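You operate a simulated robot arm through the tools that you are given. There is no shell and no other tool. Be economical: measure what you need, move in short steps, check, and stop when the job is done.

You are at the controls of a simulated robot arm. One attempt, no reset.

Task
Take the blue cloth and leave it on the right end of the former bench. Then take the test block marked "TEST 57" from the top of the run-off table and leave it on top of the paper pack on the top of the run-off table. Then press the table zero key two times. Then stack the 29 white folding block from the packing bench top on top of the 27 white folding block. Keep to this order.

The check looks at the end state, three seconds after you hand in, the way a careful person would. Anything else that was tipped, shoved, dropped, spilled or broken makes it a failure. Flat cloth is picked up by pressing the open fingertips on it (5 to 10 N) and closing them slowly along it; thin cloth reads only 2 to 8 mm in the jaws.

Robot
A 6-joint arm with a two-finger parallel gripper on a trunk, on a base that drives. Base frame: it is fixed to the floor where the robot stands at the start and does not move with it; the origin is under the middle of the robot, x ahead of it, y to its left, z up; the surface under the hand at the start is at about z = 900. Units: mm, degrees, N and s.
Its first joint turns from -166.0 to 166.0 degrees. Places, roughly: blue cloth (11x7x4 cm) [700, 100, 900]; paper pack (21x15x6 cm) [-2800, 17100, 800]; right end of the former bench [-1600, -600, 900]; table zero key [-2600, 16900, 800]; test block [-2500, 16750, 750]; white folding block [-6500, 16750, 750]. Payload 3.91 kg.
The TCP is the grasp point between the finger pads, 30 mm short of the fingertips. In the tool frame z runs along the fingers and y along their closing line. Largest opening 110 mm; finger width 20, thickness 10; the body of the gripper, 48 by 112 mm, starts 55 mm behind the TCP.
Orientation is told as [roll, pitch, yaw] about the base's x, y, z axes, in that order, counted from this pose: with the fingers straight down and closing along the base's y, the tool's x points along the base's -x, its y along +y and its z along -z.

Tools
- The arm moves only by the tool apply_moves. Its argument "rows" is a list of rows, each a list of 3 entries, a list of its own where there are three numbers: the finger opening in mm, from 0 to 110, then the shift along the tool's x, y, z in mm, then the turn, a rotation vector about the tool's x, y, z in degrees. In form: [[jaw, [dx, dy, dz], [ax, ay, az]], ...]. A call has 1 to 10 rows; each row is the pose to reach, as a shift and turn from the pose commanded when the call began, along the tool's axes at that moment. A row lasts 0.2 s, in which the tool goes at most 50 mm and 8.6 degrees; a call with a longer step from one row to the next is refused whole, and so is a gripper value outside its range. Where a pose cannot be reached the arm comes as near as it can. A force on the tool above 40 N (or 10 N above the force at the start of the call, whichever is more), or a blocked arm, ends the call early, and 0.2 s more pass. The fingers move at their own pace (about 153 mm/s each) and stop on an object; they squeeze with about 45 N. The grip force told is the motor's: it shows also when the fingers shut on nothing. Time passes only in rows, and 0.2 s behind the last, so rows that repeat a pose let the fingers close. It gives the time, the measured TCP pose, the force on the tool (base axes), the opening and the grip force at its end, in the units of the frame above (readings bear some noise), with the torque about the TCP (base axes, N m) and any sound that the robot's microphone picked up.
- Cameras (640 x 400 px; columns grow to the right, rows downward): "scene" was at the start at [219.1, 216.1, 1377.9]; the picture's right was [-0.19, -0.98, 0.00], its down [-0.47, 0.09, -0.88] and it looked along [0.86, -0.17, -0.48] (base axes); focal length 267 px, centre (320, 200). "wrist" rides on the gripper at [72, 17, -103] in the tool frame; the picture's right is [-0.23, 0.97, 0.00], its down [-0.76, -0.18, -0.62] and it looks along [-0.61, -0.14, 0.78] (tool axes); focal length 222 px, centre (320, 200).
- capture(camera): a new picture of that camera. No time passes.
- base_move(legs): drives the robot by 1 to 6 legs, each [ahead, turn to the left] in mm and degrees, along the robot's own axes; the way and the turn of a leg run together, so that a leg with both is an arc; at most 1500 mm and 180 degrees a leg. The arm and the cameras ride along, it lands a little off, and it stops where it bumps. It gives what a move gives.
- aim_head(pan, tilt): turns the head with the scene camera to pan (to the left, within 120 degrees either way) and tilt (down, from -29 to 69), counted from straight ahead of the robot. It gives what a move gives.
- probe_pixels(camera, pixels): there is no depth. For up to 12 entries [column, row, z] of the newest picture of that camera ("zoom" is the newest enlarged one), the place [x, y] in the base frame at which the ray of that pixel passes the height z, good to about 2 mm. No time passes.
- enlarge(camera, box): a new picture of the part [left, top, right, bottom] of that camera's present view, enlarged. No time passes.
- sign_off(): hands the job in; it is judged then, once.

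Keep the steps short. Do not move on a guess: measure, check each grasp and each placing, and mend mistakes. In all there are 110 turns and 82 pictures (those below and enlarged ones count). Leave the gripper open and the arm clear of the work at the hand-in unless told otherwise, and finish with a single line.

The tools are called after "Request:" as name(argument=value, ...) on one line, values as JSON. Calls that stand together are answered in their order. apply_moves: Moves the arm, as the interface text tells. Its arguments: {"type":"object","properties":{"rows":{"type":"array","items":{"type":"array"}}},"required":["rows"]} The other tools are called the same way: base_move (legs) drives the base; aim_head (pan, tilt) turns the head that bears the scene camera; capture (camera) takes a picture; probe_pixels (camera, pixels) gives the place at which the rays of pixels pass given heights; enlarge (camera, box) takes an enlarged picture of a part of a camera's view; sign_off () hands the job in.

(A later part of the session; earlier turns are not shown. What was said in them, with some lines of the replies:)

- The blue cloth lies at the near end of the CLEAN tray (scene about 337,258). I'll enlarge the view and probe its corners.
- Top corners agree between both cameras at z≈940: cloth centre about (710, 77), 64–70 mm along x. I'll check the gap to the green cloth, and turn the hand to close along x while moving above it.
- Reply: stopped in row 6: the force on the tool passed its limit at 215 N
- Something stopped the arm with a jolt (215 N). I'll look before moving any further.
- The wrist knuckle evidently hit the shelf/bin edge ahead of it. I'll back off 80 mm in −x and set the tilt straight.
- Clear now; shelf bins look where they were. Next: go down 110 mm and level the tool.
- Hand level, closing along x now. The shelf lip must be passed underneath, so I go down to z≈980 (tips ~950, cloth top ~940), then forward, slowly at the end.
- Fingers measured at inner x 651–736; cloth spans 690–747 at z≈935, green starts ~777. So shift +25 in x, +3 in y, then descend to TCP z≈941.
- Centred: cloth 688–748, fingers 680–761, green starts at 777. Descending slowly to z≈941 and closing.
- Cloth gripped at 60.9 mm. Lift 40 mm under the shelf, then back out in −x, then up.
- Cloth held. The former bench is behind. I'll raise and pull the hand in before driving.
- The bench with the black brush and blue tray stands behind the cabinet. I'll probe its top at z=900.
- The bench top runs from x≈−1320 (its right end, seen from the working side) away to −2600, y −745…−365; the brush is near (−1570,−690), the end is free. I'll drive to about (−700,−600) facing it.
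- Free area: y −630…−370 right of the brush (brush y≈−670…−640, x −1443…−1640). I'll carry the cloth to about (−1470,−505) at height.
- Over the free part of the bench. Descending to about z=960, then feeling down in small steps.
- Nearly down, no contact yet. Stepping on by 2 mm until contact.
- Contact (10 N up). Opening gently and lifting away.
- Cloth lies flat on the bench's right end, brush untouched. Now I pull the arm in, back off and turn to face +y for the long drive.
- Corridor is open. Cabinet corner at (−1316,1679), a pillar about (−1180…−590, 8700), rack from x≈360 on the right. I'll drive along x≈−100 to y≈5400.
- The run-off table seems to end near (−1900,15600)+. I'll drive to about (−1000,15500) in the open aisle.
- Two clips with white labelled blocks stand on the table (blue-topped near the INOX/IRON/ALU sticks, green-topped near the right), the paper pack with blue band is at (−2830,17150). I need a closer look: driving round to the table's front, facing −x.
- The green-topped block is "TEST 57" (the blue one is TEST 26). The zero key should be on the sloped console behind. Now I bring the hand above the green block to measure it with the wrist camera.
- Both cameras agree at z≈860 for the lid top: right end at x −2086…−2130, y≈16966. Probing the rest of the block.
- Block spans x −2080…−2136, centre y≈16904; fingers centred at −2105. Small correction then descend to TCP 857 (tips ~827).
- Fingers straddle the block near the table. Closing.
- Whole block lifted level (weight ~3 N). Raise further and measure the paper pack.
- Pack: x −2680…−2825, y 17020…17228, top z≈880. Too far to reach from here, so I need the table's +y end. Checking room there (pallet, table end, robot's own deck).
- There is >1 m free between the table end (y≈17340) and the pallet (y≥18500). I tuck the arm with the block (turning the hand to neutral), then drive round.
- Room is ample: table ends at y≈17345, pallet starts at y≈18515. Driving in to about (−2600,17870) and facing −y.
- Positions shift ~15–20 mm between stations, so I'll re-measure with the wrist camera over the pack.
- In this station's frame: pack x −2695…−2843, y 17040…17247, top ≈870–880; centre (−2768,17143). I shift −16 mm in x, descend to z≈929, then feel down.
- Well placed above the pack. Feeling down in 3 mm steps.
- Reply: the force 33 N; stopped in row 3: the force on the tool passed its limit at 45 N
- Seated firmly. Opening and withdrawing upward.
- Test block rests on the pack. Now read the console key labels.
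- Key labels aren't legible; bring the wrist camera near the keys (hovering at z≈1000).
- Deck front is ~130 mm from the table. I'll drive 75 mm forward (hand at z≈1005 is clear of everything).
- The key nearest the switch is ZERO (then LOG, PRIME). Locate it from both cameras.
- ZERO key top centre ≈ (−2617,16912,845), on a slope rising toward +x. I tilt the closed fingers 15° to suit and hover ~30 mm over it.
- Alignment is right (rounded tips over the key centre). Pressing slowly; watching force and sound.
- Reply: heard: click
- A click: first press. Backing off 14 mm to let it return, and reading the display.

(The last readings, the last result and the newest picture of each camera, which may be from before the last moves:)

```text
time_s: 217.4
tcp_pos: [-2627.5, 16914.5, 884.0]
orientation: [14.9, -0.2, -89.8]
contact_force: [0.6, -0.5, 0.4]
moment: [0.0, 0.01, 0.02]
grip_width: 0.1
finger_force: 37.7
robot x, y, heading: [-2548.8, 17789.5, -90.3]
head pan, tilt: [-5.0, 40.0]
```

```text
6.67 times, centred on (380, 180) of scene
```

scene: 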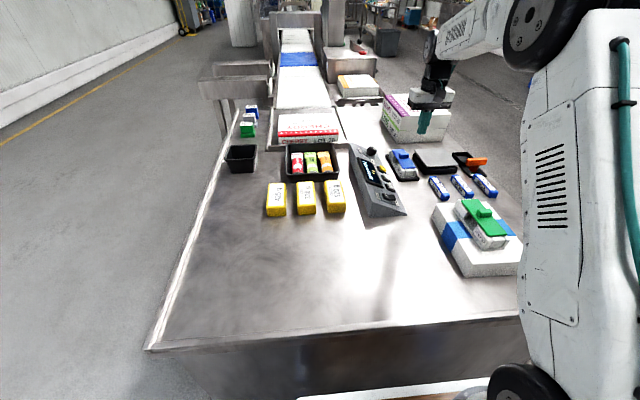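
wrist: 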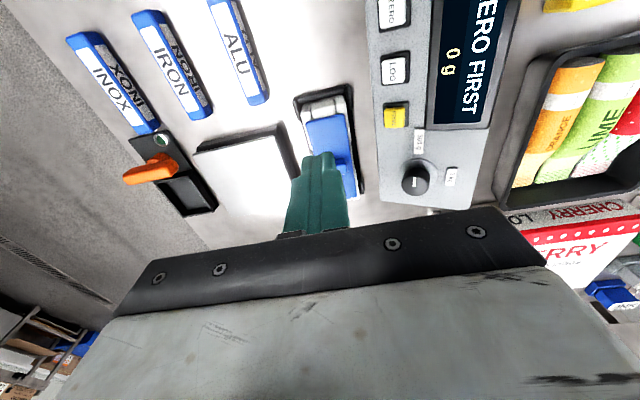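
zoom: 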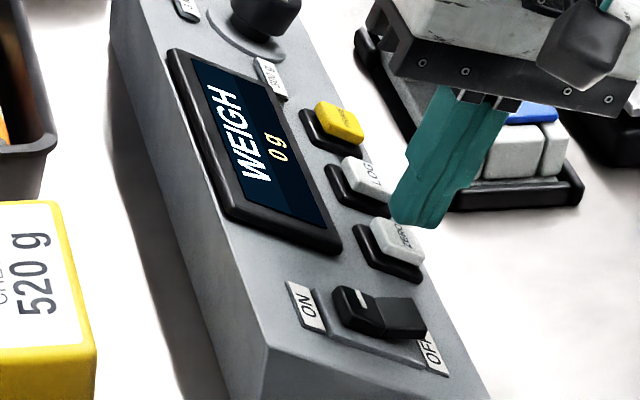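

The display went from "ZERO FIRST" to "WEIGH". Second press with the same stroke.

Request:
apply_moves(rows=[[0, [0, 0, 5], [0, 0, 0]], [0, [0, 0, 10], [0, 0, 0]], [0, [0, 0, 12], [0, 0, 0]], [0, [0, 0, 13], [0, 0, 0]], [0, [0, 0, 14], [0, 0, 0]]])

```text
time_s: 218.6
tcp_pos: [-2623.9, 16914.6, 872.2]
orientation: [15.0, -0.1, -89.9]
contact_force: [-1.3, -0.4, 2.2]
moment: [0.02, 0.02, -0.02]
grip_width: 0.0
finger_force: 37.9
robot x, y, heading: [-2552.5, 17794.6, -90.4]
head pan, tilt: [-5.0, 40.0]
heard: click
```

Second click. Backing away, levelling and rising.

Request:
apply_moves(rows=[[0, [0, 0, -10], [0, 0, 0]], [0, [0, 0, -40], [0, 0, 0]], [0, [0, 0, -80], [5, 0, 0]], [0, [0, 0, -120], [10, 0, 0]], [0, [0, 0, -160], [15, 0, 0]], [30, [0, 0, -200], [15, 0, 0]], [60, [0, 0, -240], [15, 0, 0]], [80, [0, 0, -240], [15, 0, 0]]])

Request:
capture(camera="scene")

```text
time_s: 220.4
tcp_pos: [-2682.3, 16916.4, 1106.0]
orientation: [-0.1, -0.1, -89.9]
contact_force: [0.1, 0.0, -0.1]
moment: [0.03, 0.0, -0.02]
grip_width: 79.8
finger_force: 0.1
robot x, y, heading: [-2551.2, 17790.0, -90.2]
head pan, tilt: [-5.0, 40.0]
```

```text
16 pictures are left
```

scene: 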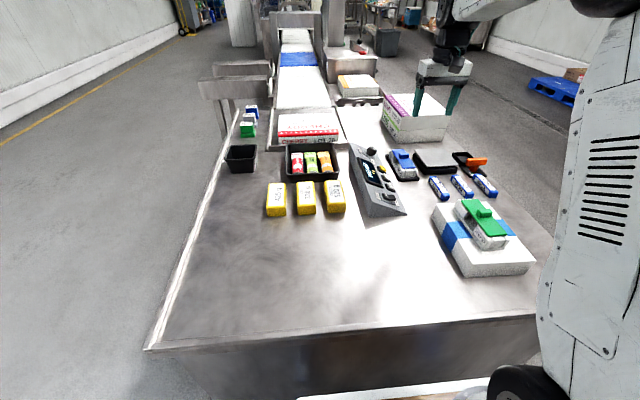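

Both presses done. Now tuck the arm (passing high over the pack), back off and turn west towards the packing bench at the wall.

Request:
apply_moves(rows=[[80, [30, 5, -20], [0, 0, 0]], [80, [70, 12, -40], [0, 0, 0]], [80, [112, 20, -60], [0, 0, 0]], [80, [155, 28, -80], [0, 0, 0]], [80, [198, 36, -95], [0, 0, 0]], [80, [241, 44, -95], [0, 0, 0]], [80, [284, 52, -95], [0, 0, 0]], [80, [327, 60, -95], [0, 0, 0]], [80, [370, 65, -95], [0, 0, 0]], [80, [405, 70, -95], [0, 0, 0]]])

Request:
base_move(legs=[[-80, 0], [0, -90], [900, 0]])

Request:
aim_head(pan=15, tilt=20)

Request:
capture(camera="scene")

```text
time_s: 222.6
tcp_pos: [-2615.4, 17319.4, 1197.8]
orientation: [-0.1, -0.1, -89.9]
contact_force: [0.4, 0.0, -0.3]
moment: [0.03, 0.02, 0.02]
grip_width: 80.2
finger_force: 0.1
robot x, y, heading: [-2550.0, 17791.2, -90.4]
head pan, tilt: [-5.0, 40.0]
```

```text
time_s: 231.8
tcp_pos: [-3918.3, 17953.1, 1198.6]
orientation: [-0.2, -0.1, 179.4]
contact_force: [-0.5, -1.0, 0.1]
moment: [0.01, 0.02, -0.02]
grip_width: 80.0
finger_force: 0.0
robot x, y, heading: [-3448.9, 17885.1, 179.3]
head pan, tilt: [-5.0, 40.0]
```

```text
time_s: 232.6
tcp_pos: [-3918.0, 17952.2, 1197.3]
orientation: [-0.1, -0.1, 179.5]
contact_force: [-0.4, 0.7, -0.2]
moment: [0.01, -0.02, 0.02]
grip_width: 79.9
finger_force: 0.1
robot x, y, heading: [-3447.9, 17880.4, 179.1]
head pan, tilt: [15.0, 20.0]
```

```text
15 pictures are left
```

scene: 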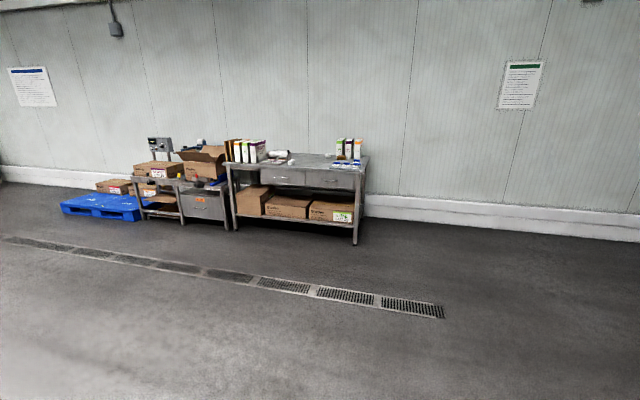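

Request:
enlarge(camera="scene", box=[215, 120, 385, 250])

Request:
probe_pixels(camera="scene", pixels=[[237, 231, 0], [355, 246, 0], [362, 217, 0], [222, 232, 0], [357, 172, 850], [228, 165, 850]])

```text
3.08 times, centred on (300, 185) of scene
```

zoom: 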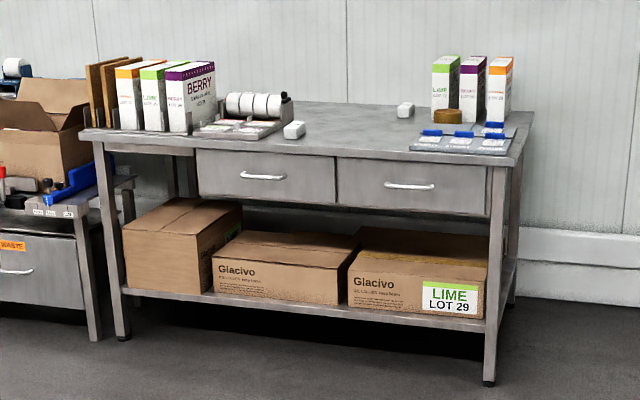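

```text
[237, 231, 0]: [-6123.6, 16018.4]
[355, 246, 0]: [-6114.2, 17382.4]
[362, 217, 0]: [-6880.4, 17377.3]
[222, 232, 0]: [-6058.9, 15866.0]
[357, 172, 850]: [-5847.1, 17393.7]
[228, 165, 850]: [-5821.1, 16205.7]
```

Request:
probe_pixels(camera="scene", pixels=[[291, 164, 790], [328, 158, 790], [357, 172, 785], [228, 165, 785]])

```text
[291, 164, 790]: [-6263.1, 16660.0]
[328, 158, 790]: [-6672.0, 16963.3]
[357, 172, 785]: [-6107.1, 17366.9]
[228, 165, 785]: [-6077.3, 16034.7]
```

Two small white blocks on the bench: ≈(−6263,16660) and (−6672,16963), bench front x≈−6090, top ≈785. Driving up to (−5400,16880).

Request:
base_move(legs=[[0, 28], [1100, 0], [1093, 0], [0, -27.1]])

Request:
aim_head(pan=0, tilt=32)

Request:
capture(camera="scene")

```text
time_s: 246.1
tcp_pos: [-5854.3, 16959.1, 1199.5]
orientation: [-0.1, -0.1, -179.1]
contact_force: [0.0, -0.3, 0.0]
moment: [0.0, 0.0, 0.0]
grip_width: 80.0
finger_force: 0.0
robot x, y, heading: [-5383.5, 16904.9, -179.3]
head pan, tilt: [15.0, 20.0]
```

```text
time_s: 246.9
tcp_pos: [-5855.6, 16959.7, 1198.9]
orientation: [-0.1, -0.1, -178.9]
contact_force: [0.8, -0.2, -0.1]
moment: [0.0, 0.03, 0.01]
grip_width: 79.8
finger_force: 0.0
robot x, y, heading: [-5382.9, 16903.1, -179.5]
head pan, tilt: [0.0, 32.0]
```

```text
13 pictures are left
```

scene: 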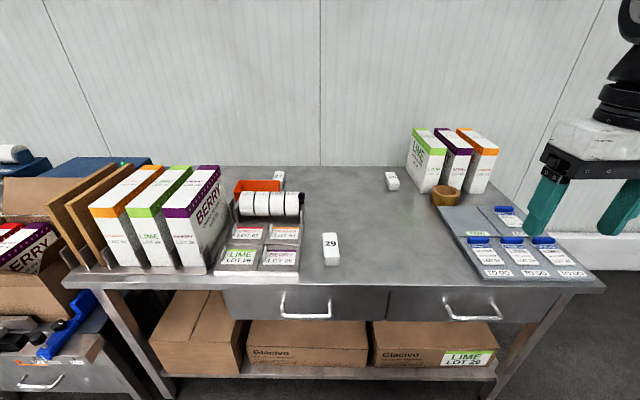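

The near white block reads "29". Check the far one at (392,181) and another white bit at (281,178).

Request:
enlarge(camera="scene", box=[265, 160, 405, 275])

```text
3.48 times, centred on (335, 218) of scene
```

zoom: 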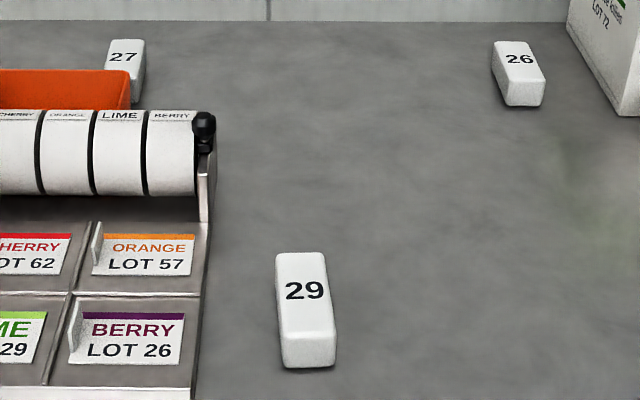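

Far-left one (zoom 125,65) is "27", the other is "26". Probing 29 and 27.

Request:
probe_pixels(camera="zoom", pixels=[[278, 255, 810], [324, 253, 810], [283, 337, 810], [336, 335, 810], [284, 366, 785], [336, 364, 785], [109, 41, 810], [144, 41, 810], [106, 68, 810], [130, 70, 810], [134, 103, 785], [145, 97, 785]])

```text
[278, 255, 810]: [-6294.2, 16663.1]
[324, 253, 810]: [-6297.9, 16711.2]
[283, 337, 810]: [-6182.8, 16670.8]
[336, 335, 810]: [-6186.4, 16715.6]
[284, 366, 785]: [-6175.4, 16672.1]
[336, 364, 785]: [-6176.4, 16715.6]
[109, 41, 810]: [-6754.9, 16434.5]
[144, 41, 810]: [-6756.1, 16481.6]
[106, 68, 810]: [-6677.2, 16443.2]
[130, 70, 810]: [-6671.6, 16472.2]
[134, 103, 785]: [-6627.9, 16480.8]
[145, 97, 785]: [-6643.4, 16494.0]
```

29: x −6183…−6296, y 16666–16713. 27: centre ≈(−6698,16460), far — I'll grip with the hand tilted ~25° forward so that the same pose extends reach later. First move above 29.

Request:
apply_moves(rows=[[80, [-35, 24, 5], [0, 0, 0]], [80, [-75, 50, 10], [0, 0, 0]], [80, [-115, 77, 20], [0, 0, 0]], [80, [-155, 104, 30], [0, 0, 0]], [80, [-195, 131, 40], [0, 0, 0]], [80, [-235, 158, 50], [0, 0, 0]], [80, [-275, 185, 60], [0, 0, 0]], [80, [-315, 212, 70], [0, 0, 0]], [80, [-355, 239, 80], [0, 0, 0]], [80, [-385, 262, 90], [0, 0, 0]]])

Request:
apply_moves(rows=[[80, [0, 0, 20], [0, -8, 0]], [80, [0, 0, 50], [0, -16, 0]], [80, [0, 0, 80], [0, -24, 0]], [80, [0, 0, 110], [0, -25, 0]], [80, [0, 0, 130], [0, -25, 0]], [80, [0, 0, 130], [0, -25, 0]]])

Request:
capture(camera="wrist")

```text
time_s: 249.1
tcp_pos: [-6235.7, 16691.7, 1109.3]
orientation: [-0.1, -0.1, -179.0]
contact_force: [0.2, -0.6, 0.4]
moment: [-0.01, 0.02, 0.0]
grip_width: 79.8
finger_force: 0.0
robot x, y, heading: [-5379.7, 16898.6, -179.4]
head pan, tilt: [0.0, 32.0]
```

```text
time_s: 250.5
tcp_pos: [-6236.3, 16691.0, 979.3]
orientation: [-0.1, -25.3, -179.1]
contact_force: [-0.1, 0.1, 0.5]
moment: [-0.02, -0.02, -0.02]
grip_width: 80.1
finger_force: 0.1
robot x, y, heading: [-5380.4, 16904.0, -179.3]
head pan, tilt: [0.0, 32.0]
```

```text
11 pictures are left
```

wrist: 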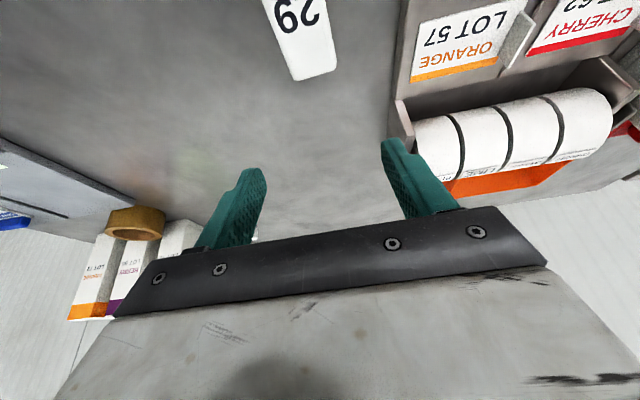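

Request:
probe_pixels(camera="wrist", pixels=[[293, 77, 790], [293, 77, 810], [293, 77, 830], [335, 68, 790], [335, 68, 810], [335, 68, 830], [262, 5, 810], [318, 3, 810]])

Request:
probe_pixels(camera="zoom", pixels=[[278, 255, 790], [278, 255, 830], [324, 253, 790], [324, 253, 830], [283, 337, 830], [336, 335, 830], [336, 364, 800]])

```text
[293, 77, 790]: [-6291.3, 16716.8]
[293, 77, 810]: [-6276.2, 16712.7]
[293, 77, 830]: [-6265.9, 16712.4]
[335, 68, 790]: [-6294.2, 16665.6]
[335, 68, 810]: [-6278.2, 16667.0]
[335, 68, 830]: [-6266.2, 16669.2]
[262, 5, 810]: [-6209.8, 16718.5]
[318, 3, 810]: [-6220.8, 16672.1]
```

```text
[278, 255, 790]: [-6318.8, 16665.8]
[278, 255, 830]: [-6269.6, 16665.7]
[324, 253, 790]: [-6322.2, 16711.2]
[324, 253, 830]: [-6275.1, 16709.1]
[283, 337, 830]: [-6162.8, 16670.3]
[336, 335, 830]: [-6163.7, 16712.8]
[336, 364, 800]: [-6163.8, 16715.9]
```

Cameras agree at block top z≈830, bench ≈800: 29 spans x −6164…−6270, y 16667–16712. 27 then is at ≈(−6660,16466). Descending tilted onto 29.

Request:
apply_moves(rows=[[75, [25, 1, 30], [0, 0, 0]], [75, [50, 1, 60], [0, 0, 0]], [75, [65, 1, 85], [0, 0, 0]], [75, [75, 1, 100], [0, 0, 0]], [75, [80, 1, 108], [0, 0, 0]], [75, [85, 1, 115], [0, 0, 0]], [75, [85, 1, 115], [0, 0, 0]]])

Request:
enlarge(camera="scene", box=[265, 160, 405, 275])

```text
time_s: 252.1
tcp_pos: [-6207.3, 16691.2, 839.6]
orientation: [-0.1, -25.1, -179.0]
contact_force: [-0.2, 0.1, 0.6]
moment: [-0.02, 0.01, 0.04]
grip_width: 75.1
finger_force: 0.0
robot x, y, heading: [-5377.2, 16901.0, -179.3]
head pan, tilt: [0.0, 32.0]
```

```text
3.48 times, centred on (335, 218) of scene
```

zoom: 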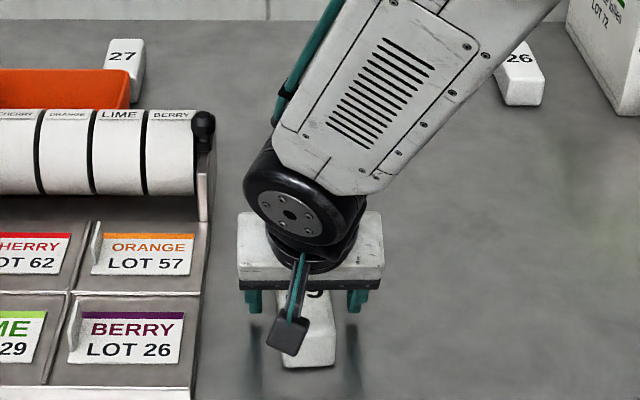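

Request:
apply_moves(rows=[[60, [0, 0, 0], [0, 0, 0]], [50, [0, 0, 0], [0, 0, 0]], [40, [0, 0, 0], [0, 0, 0]], [20, [0, 0, 0], [0, 0, 0]], [0, [0, 0, 0], [0, 0, 0]], [0, [0, 0, 0], [0, 0, 0]]])

Request:
apply_moves(rows=[[0, [-6, 0, -13], [0, 0, 0]], [0, [-17, 0, -36], [0, 0, 0]], [0, [-34, 0, -72], [0, 0, 0]], [0, [-50, 0, -108], [0, 0, 0]], [0, [-67, 0, -145], [0, 0, 0]], [0, [-67, 0, -145], [0, 0, 0]]])

Request:
capture(camera="wrist")

```text
time_s: 253.5
tcp_pos: [-6208.8, 16691.6, 839.4]
orientation: [-0.1, -25.0, -179.0]
contact_force: [0.3, -0.8, 2.0]
moment: [-0.1, 0.0, -0.01]
grip_width: 44.3
finger_force: 45.4
robot x, y, heading: [-5379.8, 16906.9, -179.3]
head pan, tilt: [0.0, 32.0]
```

```text
time_s: 254.9
tcp_pos: [-6205.9, 16694.5, 996.4]
orientation: [-0.1, -25.1, -178.9]
contact_force: [-0.4, -0.6, -1.4]
moment: [0.04, 0.03, -0.02]
grip_width: 44.3
finger_force: 44.8
robot x, y, heading: [-5385.2, 16904.0, -179.4]
head pan, tilt: [0.0, 32.0]
```

```text
9 pictures are left
```

wrist: 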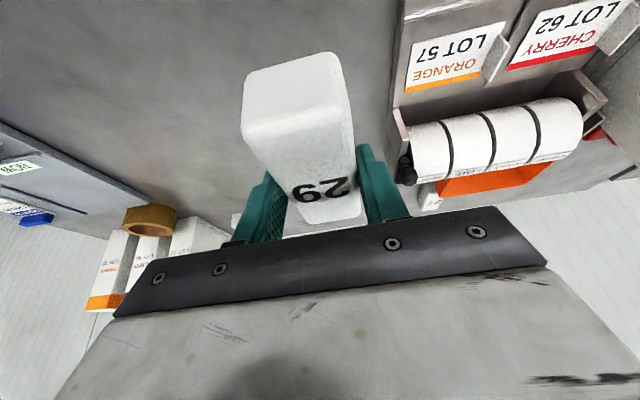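

29 is held level (44 mm). Retract and raise it, then reposition: sideways to y≈16570 at this safe distance, then straight in to x≈−5660.

Request:
apply_moves(rows=[[0, [-5, 0, -30], [0, 0, 0]], [0, [-10, -5, -65], [0, 0, 0]], [0, [5, -25, -95], [0, 0, 0]], [0, [30, -50, -115], [0, 0, 0]], [0, [55, -75, -135], [0, 0, 0]], [0, [80, -105, -155], [0, 0, 0]], [0, [110, -135, -180], [0, 0, 0]], [0, [140, -165, -200], [0, 0, 0]], [0, [165, -190, -218], [0, 0, 0]], [0, [172, -200, -223], [0, 0, 0]]])

Request:
base_move(legs=[[0, 89.4], [334, 0], [0, -90]])

```text
time_s: 257.1
tcp_pos: [-5961.6, 16895.7, 1127.7]
orientation: [0.0, -25.0, -178.9]
contact_force: [-0.5, 1.1, -3.1]
moment: [-0.02, -0.01, -0.01]
grip_width: 44.3
finger_force: 45.3
robot x, y, heading: [-5382.4, 16903.3, -179.3]
head pan, tilt: [0.0, 32.0]
```

```text
time_s: 266.9
tcp_pos: [-5957.6, 16555.8, 1126.2]
orientation: [-0.1, -25.0, -178.8]
contact_force: [-0.9, -0.1, -1.5]
moment: [-0.01, -0.01, 0.02]
grip_width: 44.4
finger_force: 44.5
robot x, y, heading: [-5382.7, 16567.7, -179.1]
head pan, tilt: [0.0, 32.0]
```

Request:
base_move(legs=[[270, 0]])

Request:
aim_head(pan=10, tilt=35)

Request:
capture(camera="scene")

```text
time_s: 268.8
tcp_pos: [-6226.5, 16550.1, 1127.1]
orientation: [-0.2, -25.1, -178.6]
contact_force: [0.4, 0.2, -2.5]
moment: [0.04, -0.01, 0.01]
grip_width: 44.6
finger_force: 44.7
robot x, y, heading: [-5649.0, 16560.6, -178.9]
head pan, tilt: [0.0, 32.0]
```

```text
time_s: 269.6
tcp_pos: [-6226.4, 16549.2, 1127.3]
orientation: [-0.2, -25.2, -178.6]
contact_force: [0.4, 0.5, -1.0]
moment: [0.0, 0.03, -0.01]
grip_width: 44.6
finger_force: 45.3
robot x, y, heading: [-5646.4, 16564.4, -178.9]
head pan, tilt: [10.0, 35.0]
```

```text
8 pictures are left
```

scene: 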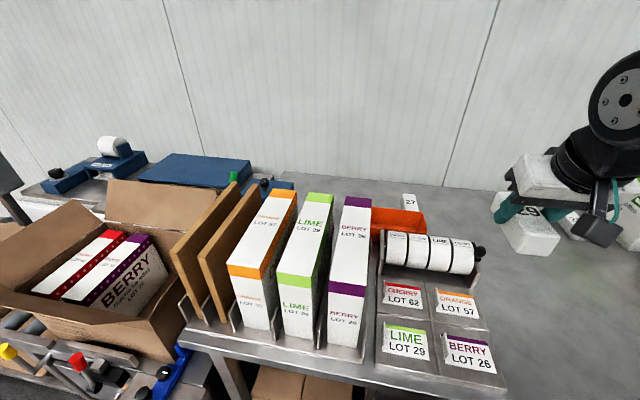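

27 is visible at (410,203) behind the orange tray. Enlarge to measure.

Request:
enlarge(camera="scene", box=[360, 175, 490, 285])

```text
3.64 times, centred on (425, 230) of scene
```

zoom: 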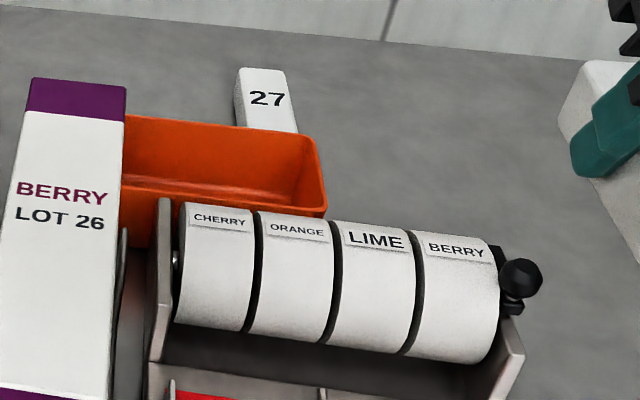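

Request:
probe_pixels(camera="zoom", pixels=[[241, 68, 830], [284, 70, 830], [297, 131, 830], [249, 126, 830], [316, 139, 850], [125, 117, 850], [316, 139, 870], [326, 205, 850], [326, 205, 870], [236, 120, 800]])

```text
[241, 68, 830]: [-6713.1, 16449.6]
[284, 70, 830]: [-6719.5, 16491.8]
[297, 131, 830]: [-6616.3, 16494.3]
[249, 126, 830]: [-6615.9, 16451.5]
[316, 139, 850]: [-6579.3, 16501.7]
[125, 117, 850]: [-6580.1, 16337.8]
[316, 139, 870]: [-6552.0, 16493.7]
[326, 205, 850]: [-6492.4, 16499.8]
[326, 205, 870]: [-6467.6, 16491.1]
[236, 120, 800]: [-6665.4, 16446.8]
```

Request:
probe_pixels(camera="zoom", pixels=[[126, 88, 1040], [126, 88, 1000], [118, 390, 800]])

Request:
probe_pixels(camera="scene", pixels=[[370, 198, 1020], [366, 290, 1020], [363, 362, 805], [366, 296, 1000], [480, 270, 860], [383, 262, 860]])

```text
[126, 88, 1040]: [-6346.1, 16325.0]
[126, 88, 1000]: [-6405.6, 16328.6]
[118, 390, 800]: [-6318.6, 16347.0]
```

```text
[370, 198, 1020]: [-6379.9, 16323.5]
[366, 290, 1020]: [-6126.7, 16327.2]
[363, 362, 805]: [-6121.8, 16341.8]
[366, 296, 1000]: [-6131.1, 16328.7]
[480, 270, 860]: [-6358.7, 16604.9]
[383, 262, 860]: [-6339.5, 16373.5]
```

27: x≈−6610…−6717, y 16450–16493, top 830; orange rim ends 30 mm before it; boxes stay at y<16345. Move 29 over it at z≈1040.

Request:
apply_moves(rows=[[0, [-30, 6, 22], [0, 0, 0]], [0, [-66, 12, 49], [0, 0, 0]], [0, [-102, 19, 76], [0, 0, 0]], [0, [-139, 26, 103], [0, 0, 0]], [0, [-176, 32, 130], [0, 0, 0]], [0, [-213, 39, 158], [0, 0, 0]], [0, [-250, 46, 185], [0, 0, 0]], [0, [-287, 52, 212], [0, 0, 0]], [0, [-324, 59, 240], [0, 0, 0]], [0, [-354, 65, 262], [0, 0, 0]]])

Request:
capture(camera="wrist")

```text
time_s: 271.8
tcp_pos: [-6659.4, 16472.6, 1037.1]
orientation: [-0.1, -25.2, -178.7]
contact_force: [0.2, -0.4, -0.8]
moment: [0.01, 0.01, 0.02]
grip_width: 44.4
finger_force: 45.3
robot x, y, heading: [-5650.7, 16561.2, -178.9]
head pan, tilt: [10.0, 35.0]
```

```text
6 pictures are left
```

wrist: 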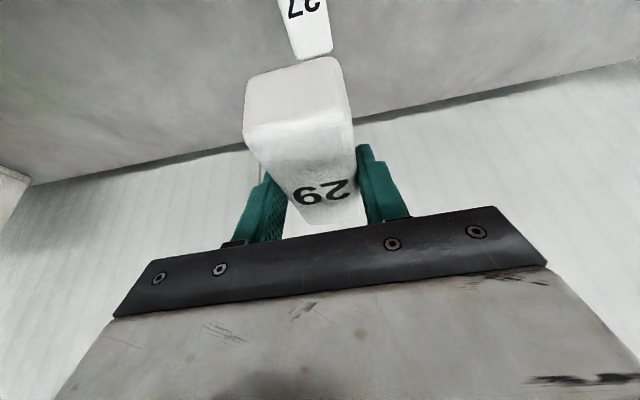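

Request:
probe_pixels(camera="wrist", pixels=[[300, 58, 830], [331, 50, 830], [281, 5, 830], [323, 0, 830]])

```text
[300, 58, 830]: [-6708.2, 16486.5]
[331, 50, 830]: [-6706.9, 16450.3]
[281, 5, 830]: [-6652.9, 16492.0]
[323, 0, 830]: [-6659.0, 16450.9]
```

Wrist view confirms 27 centre ≈(−6660,16471). Lowering to TCP z≈880 with +7 mm in x.

Request:
apply_moves(rows=[[0, [18, 0, 35], [0, 0, 0]], [0, [36, 0, 70], [0, 0, 0]], [0, [52, 0, 100], [0, 0, 0]], [0, [64, 0, 122], [0, 0, 0]], [0, [70, 0, 134], [0, 0, 0]], [0, [73, 0, 139], [0, 0, 0]], [0, [73, 0, 139], [0, 0, 0]]])

Request:
enlarge(camera="scene", box=[350, 150, 480, 250])

```text
time_s: 273.4
tcp_pos: [-6649.3, 16474.9, 881.6]
orientation: [0.0, -25.1, -178.6]
contact_force: [0.7, 0.0, -1.3]
moment: [0.0, -0.01, 0.01]
grip_width: 44.5
finger_force: 45.1
robot x, y, heading: [-5649.1, 16561.9, -178.9]
head pan, tilt: [10.0, 35.0]
```

```text
4.00 times, centred on (415, 200) of scene
```

zoom: 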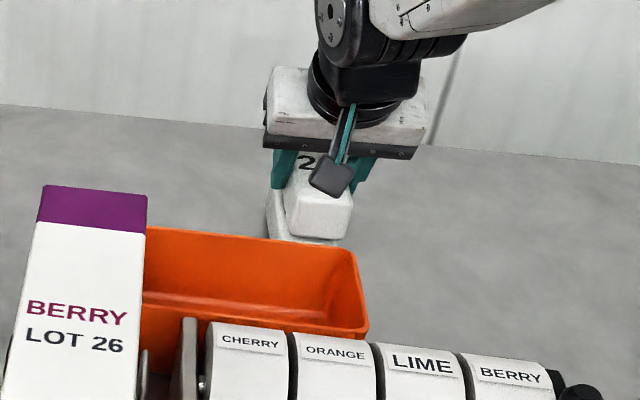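

29 hovers over 27; slight correction (−3,−3) mm while lowering 9 mm, then feeling for contact.

Request:
apply_moves(rows=[[0, [0, 2, 4], [0, 0, 0]], [0, [1, 3, 7], [0, 0, 0]], [0, [1, 3, 9.4], [0, 0, 0]], [0, [1, 3, 9.4], [0, 0, 0]]])

Request:
apply_moves(rows=[[0, [0.8, 0, 1.8], [0, 0, 0]], [0, [1.3, 0, 2.7], [0, 0, 0]], [0, [1.3, 0, 2.7], [0, 0, 0]]])

```text
time_s: 274.4
tcp_pos: [-6654.0, 16471.0, 877.1]
orientation: [0.1, -25.5, -178.6]
contact_force: [6.4, 2.7, 36.4]
moment: [0.01, 0.07, -0.02]
grip_width: 44.5
finger_force: 45.1
robot x, y, heading: [-5649.0, 16562.3, -178.9]
head pan, tilt: [10.0, 35.0]
```

```text
time_s: 275.2
tcp_pos: [-6652.8, 16471.0, 873.6]
orientation: [-0.1, -25.3, -178.5]
contact_force: [-3.9, -1.1, 36.7]
moment: [-0.09, 0.34, -0.01]
grip_width: 44.7
finger_force: 44.8
robot x, y, heading: [-5650.6, 16562.4, -179.1]
head pan, tilt: [10.0, 35.0]
```

Contact at 36 N, a few mm earlier than planned. Look before releasing.

Request:
enlarge(camera="scene", box=[385, 170, 455, 225])

```text
7.27 times, centred on (420, 198) of scene
```

zoom: 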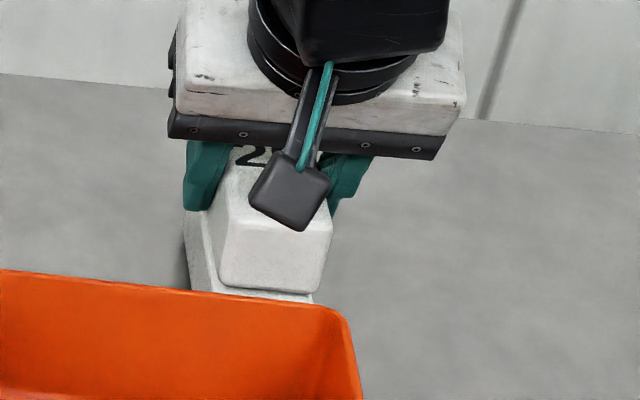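

29 sits on 27, about 5 mm off to +y. Lift 5 mm, shift 4 mm, set down again softer.

Request:
apply_moves(rows=[[0, [-2.1, 0, -4.5], [0, 0, 0]], [0, [-2.9, 2, -6.3], [0, 0, 0]], [0, [-2.9, 4, -6.3], [0, 0, 0]], [0, [-1.7, 4, -3.6], [0, 0, 0]], [0, [-0.8, 4, -1.8], [0, 0, 0]], [0, [-0.4, 4, -0.9], [0, 0, 0]], [0, [-0.4, 4, -0.9], [0, 0, 0]]])

```text
time_s: 276.8
tcp_pos: [-6653.3, 16469.1, 874.5]
orientation: [0.0, -25.2, -178.6]
contact_force: [2.9, 0.8, 12.0]
moment: [0.03, -0.1, -0.01]
grip_width: 44.4
finger_force: 44.8
robot x, y, heading: [-5648.3, 16564.7, -179.0]
head pan, tilt: [10.0, 35.0]
```

Seated with 12 N. Releasing and withdrawing along the finger axis.

Request:
apply_moves(rows=[[48, [0, 0, 0], [0, 0, 0]], [56, [0, 0, 0], [0, 0, 0]], [64, [0, 0, 0], [0, 0, 0]], [64, [0, 0, 0], [0, 0, 0]], [64, [0, 0, -10], [0, 0, 0]], [64, [-5, 0, -35], [0, 0, 0]], [64, [-20, 0, -70], [0, 0, 0]], [64, [-35, 0, -110], [0, 0, 0]], [64, [-50, 0, -150], [0, 0, 0]], [64, [-60, 0, -190], [0, 0, 0]]])

Request:
enlarge(camera="scene", box=[360, 160, 480, 260])

```text
time_s: 279.0
tcp_pos: [-6626.2, 16467.4, 1067.3]
orientation: [-0.1, -25.1, -178.6]
contact_force: [-0.7, -0.2, -0.8]
moment: [-0.01, 0.0, 0.0]
grip_width: 64.4
finger_force: 0.0
robot x, y, heading: [-5651.1, 16559.9, -179.1]
head pan, tilt: [10.0, 35.0]
```

```text
4.00 times, centred on (420, 210) of scene
```

zoom: 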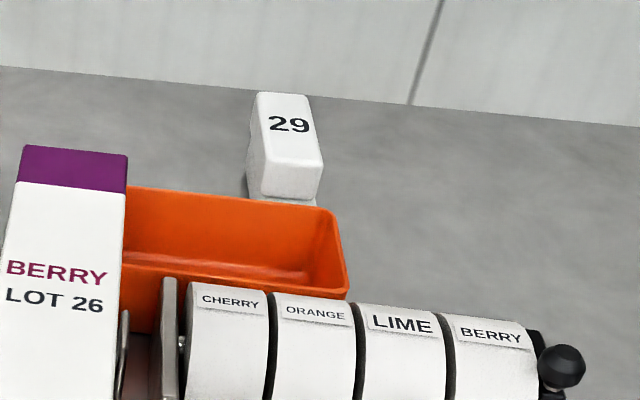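

29 is stacked on 27, aligned. Pulling the arm clear and backing the base away.

Request:
apply_moves(rows=[[80, [10, -5, -40], [0, 0, 0]], [80, [45, -10, -60], [0, 0, 0]], [80, [85, -15, -80], [0, 0, 0]], [80, [125, -25, -100], [0, 0, 0]], [80, [165, -35, -120], [0, 0, 0]], [80, [205, -45, -140], [0, 0, 0]], [100, [245, -55, -160], [0, 0, 0]], [100, [285, -65, -180], [0, 0, 0]]])

Request:
base_move(legs=[[-350, 0]])

Request:
capture(camera="scene")

```text
time_s: 280.8
tcp_pos: [-6294.1, 16540.1, 1109.7]
orientation: [-0.1, -25.1, -178.7]
contact_force: [-0.9, 0.6, -0.7]
moment: [0.02, -0.02, -0.01]
grip_width: 100.0
finger_force: 0.0
robot x, y, heading: [-5649.1, 16559.4, -179.0]
head pan, tilt: [10.0, 35.0]
```

```text
time_s: 283.0
tcp_pos: [-5943.5, 16547.7, 1112.6]
orientation: [-0.1, -25.0, -178.7]
contact_force: [0.2, 1.2, -0.4]
moment: [-0.01, -0.01, -0.03]
grip_width: 100.0
finger_force: 0.0
robot x, y, heading: [-5298.5, 16568.4, -179.0]
head pan, tilt: [10.0, 35.0]
```

```text
2 pictures are left
```

scene: 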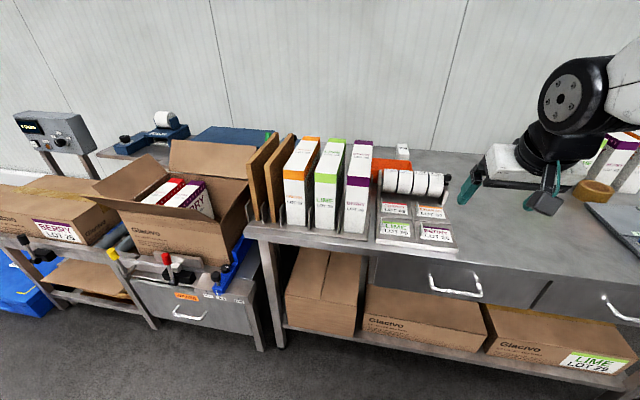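

Everything stands in place, the gripper is open and the arm is clear. Handing in.

Request:
sign_off()

```text
The job is handed in.
```

All four jobs are done in the order given and the job is handed in; early on the arm struck the shelf or bins over the worktop once (215 N), and nothing looked moved in the pictures afterwards.
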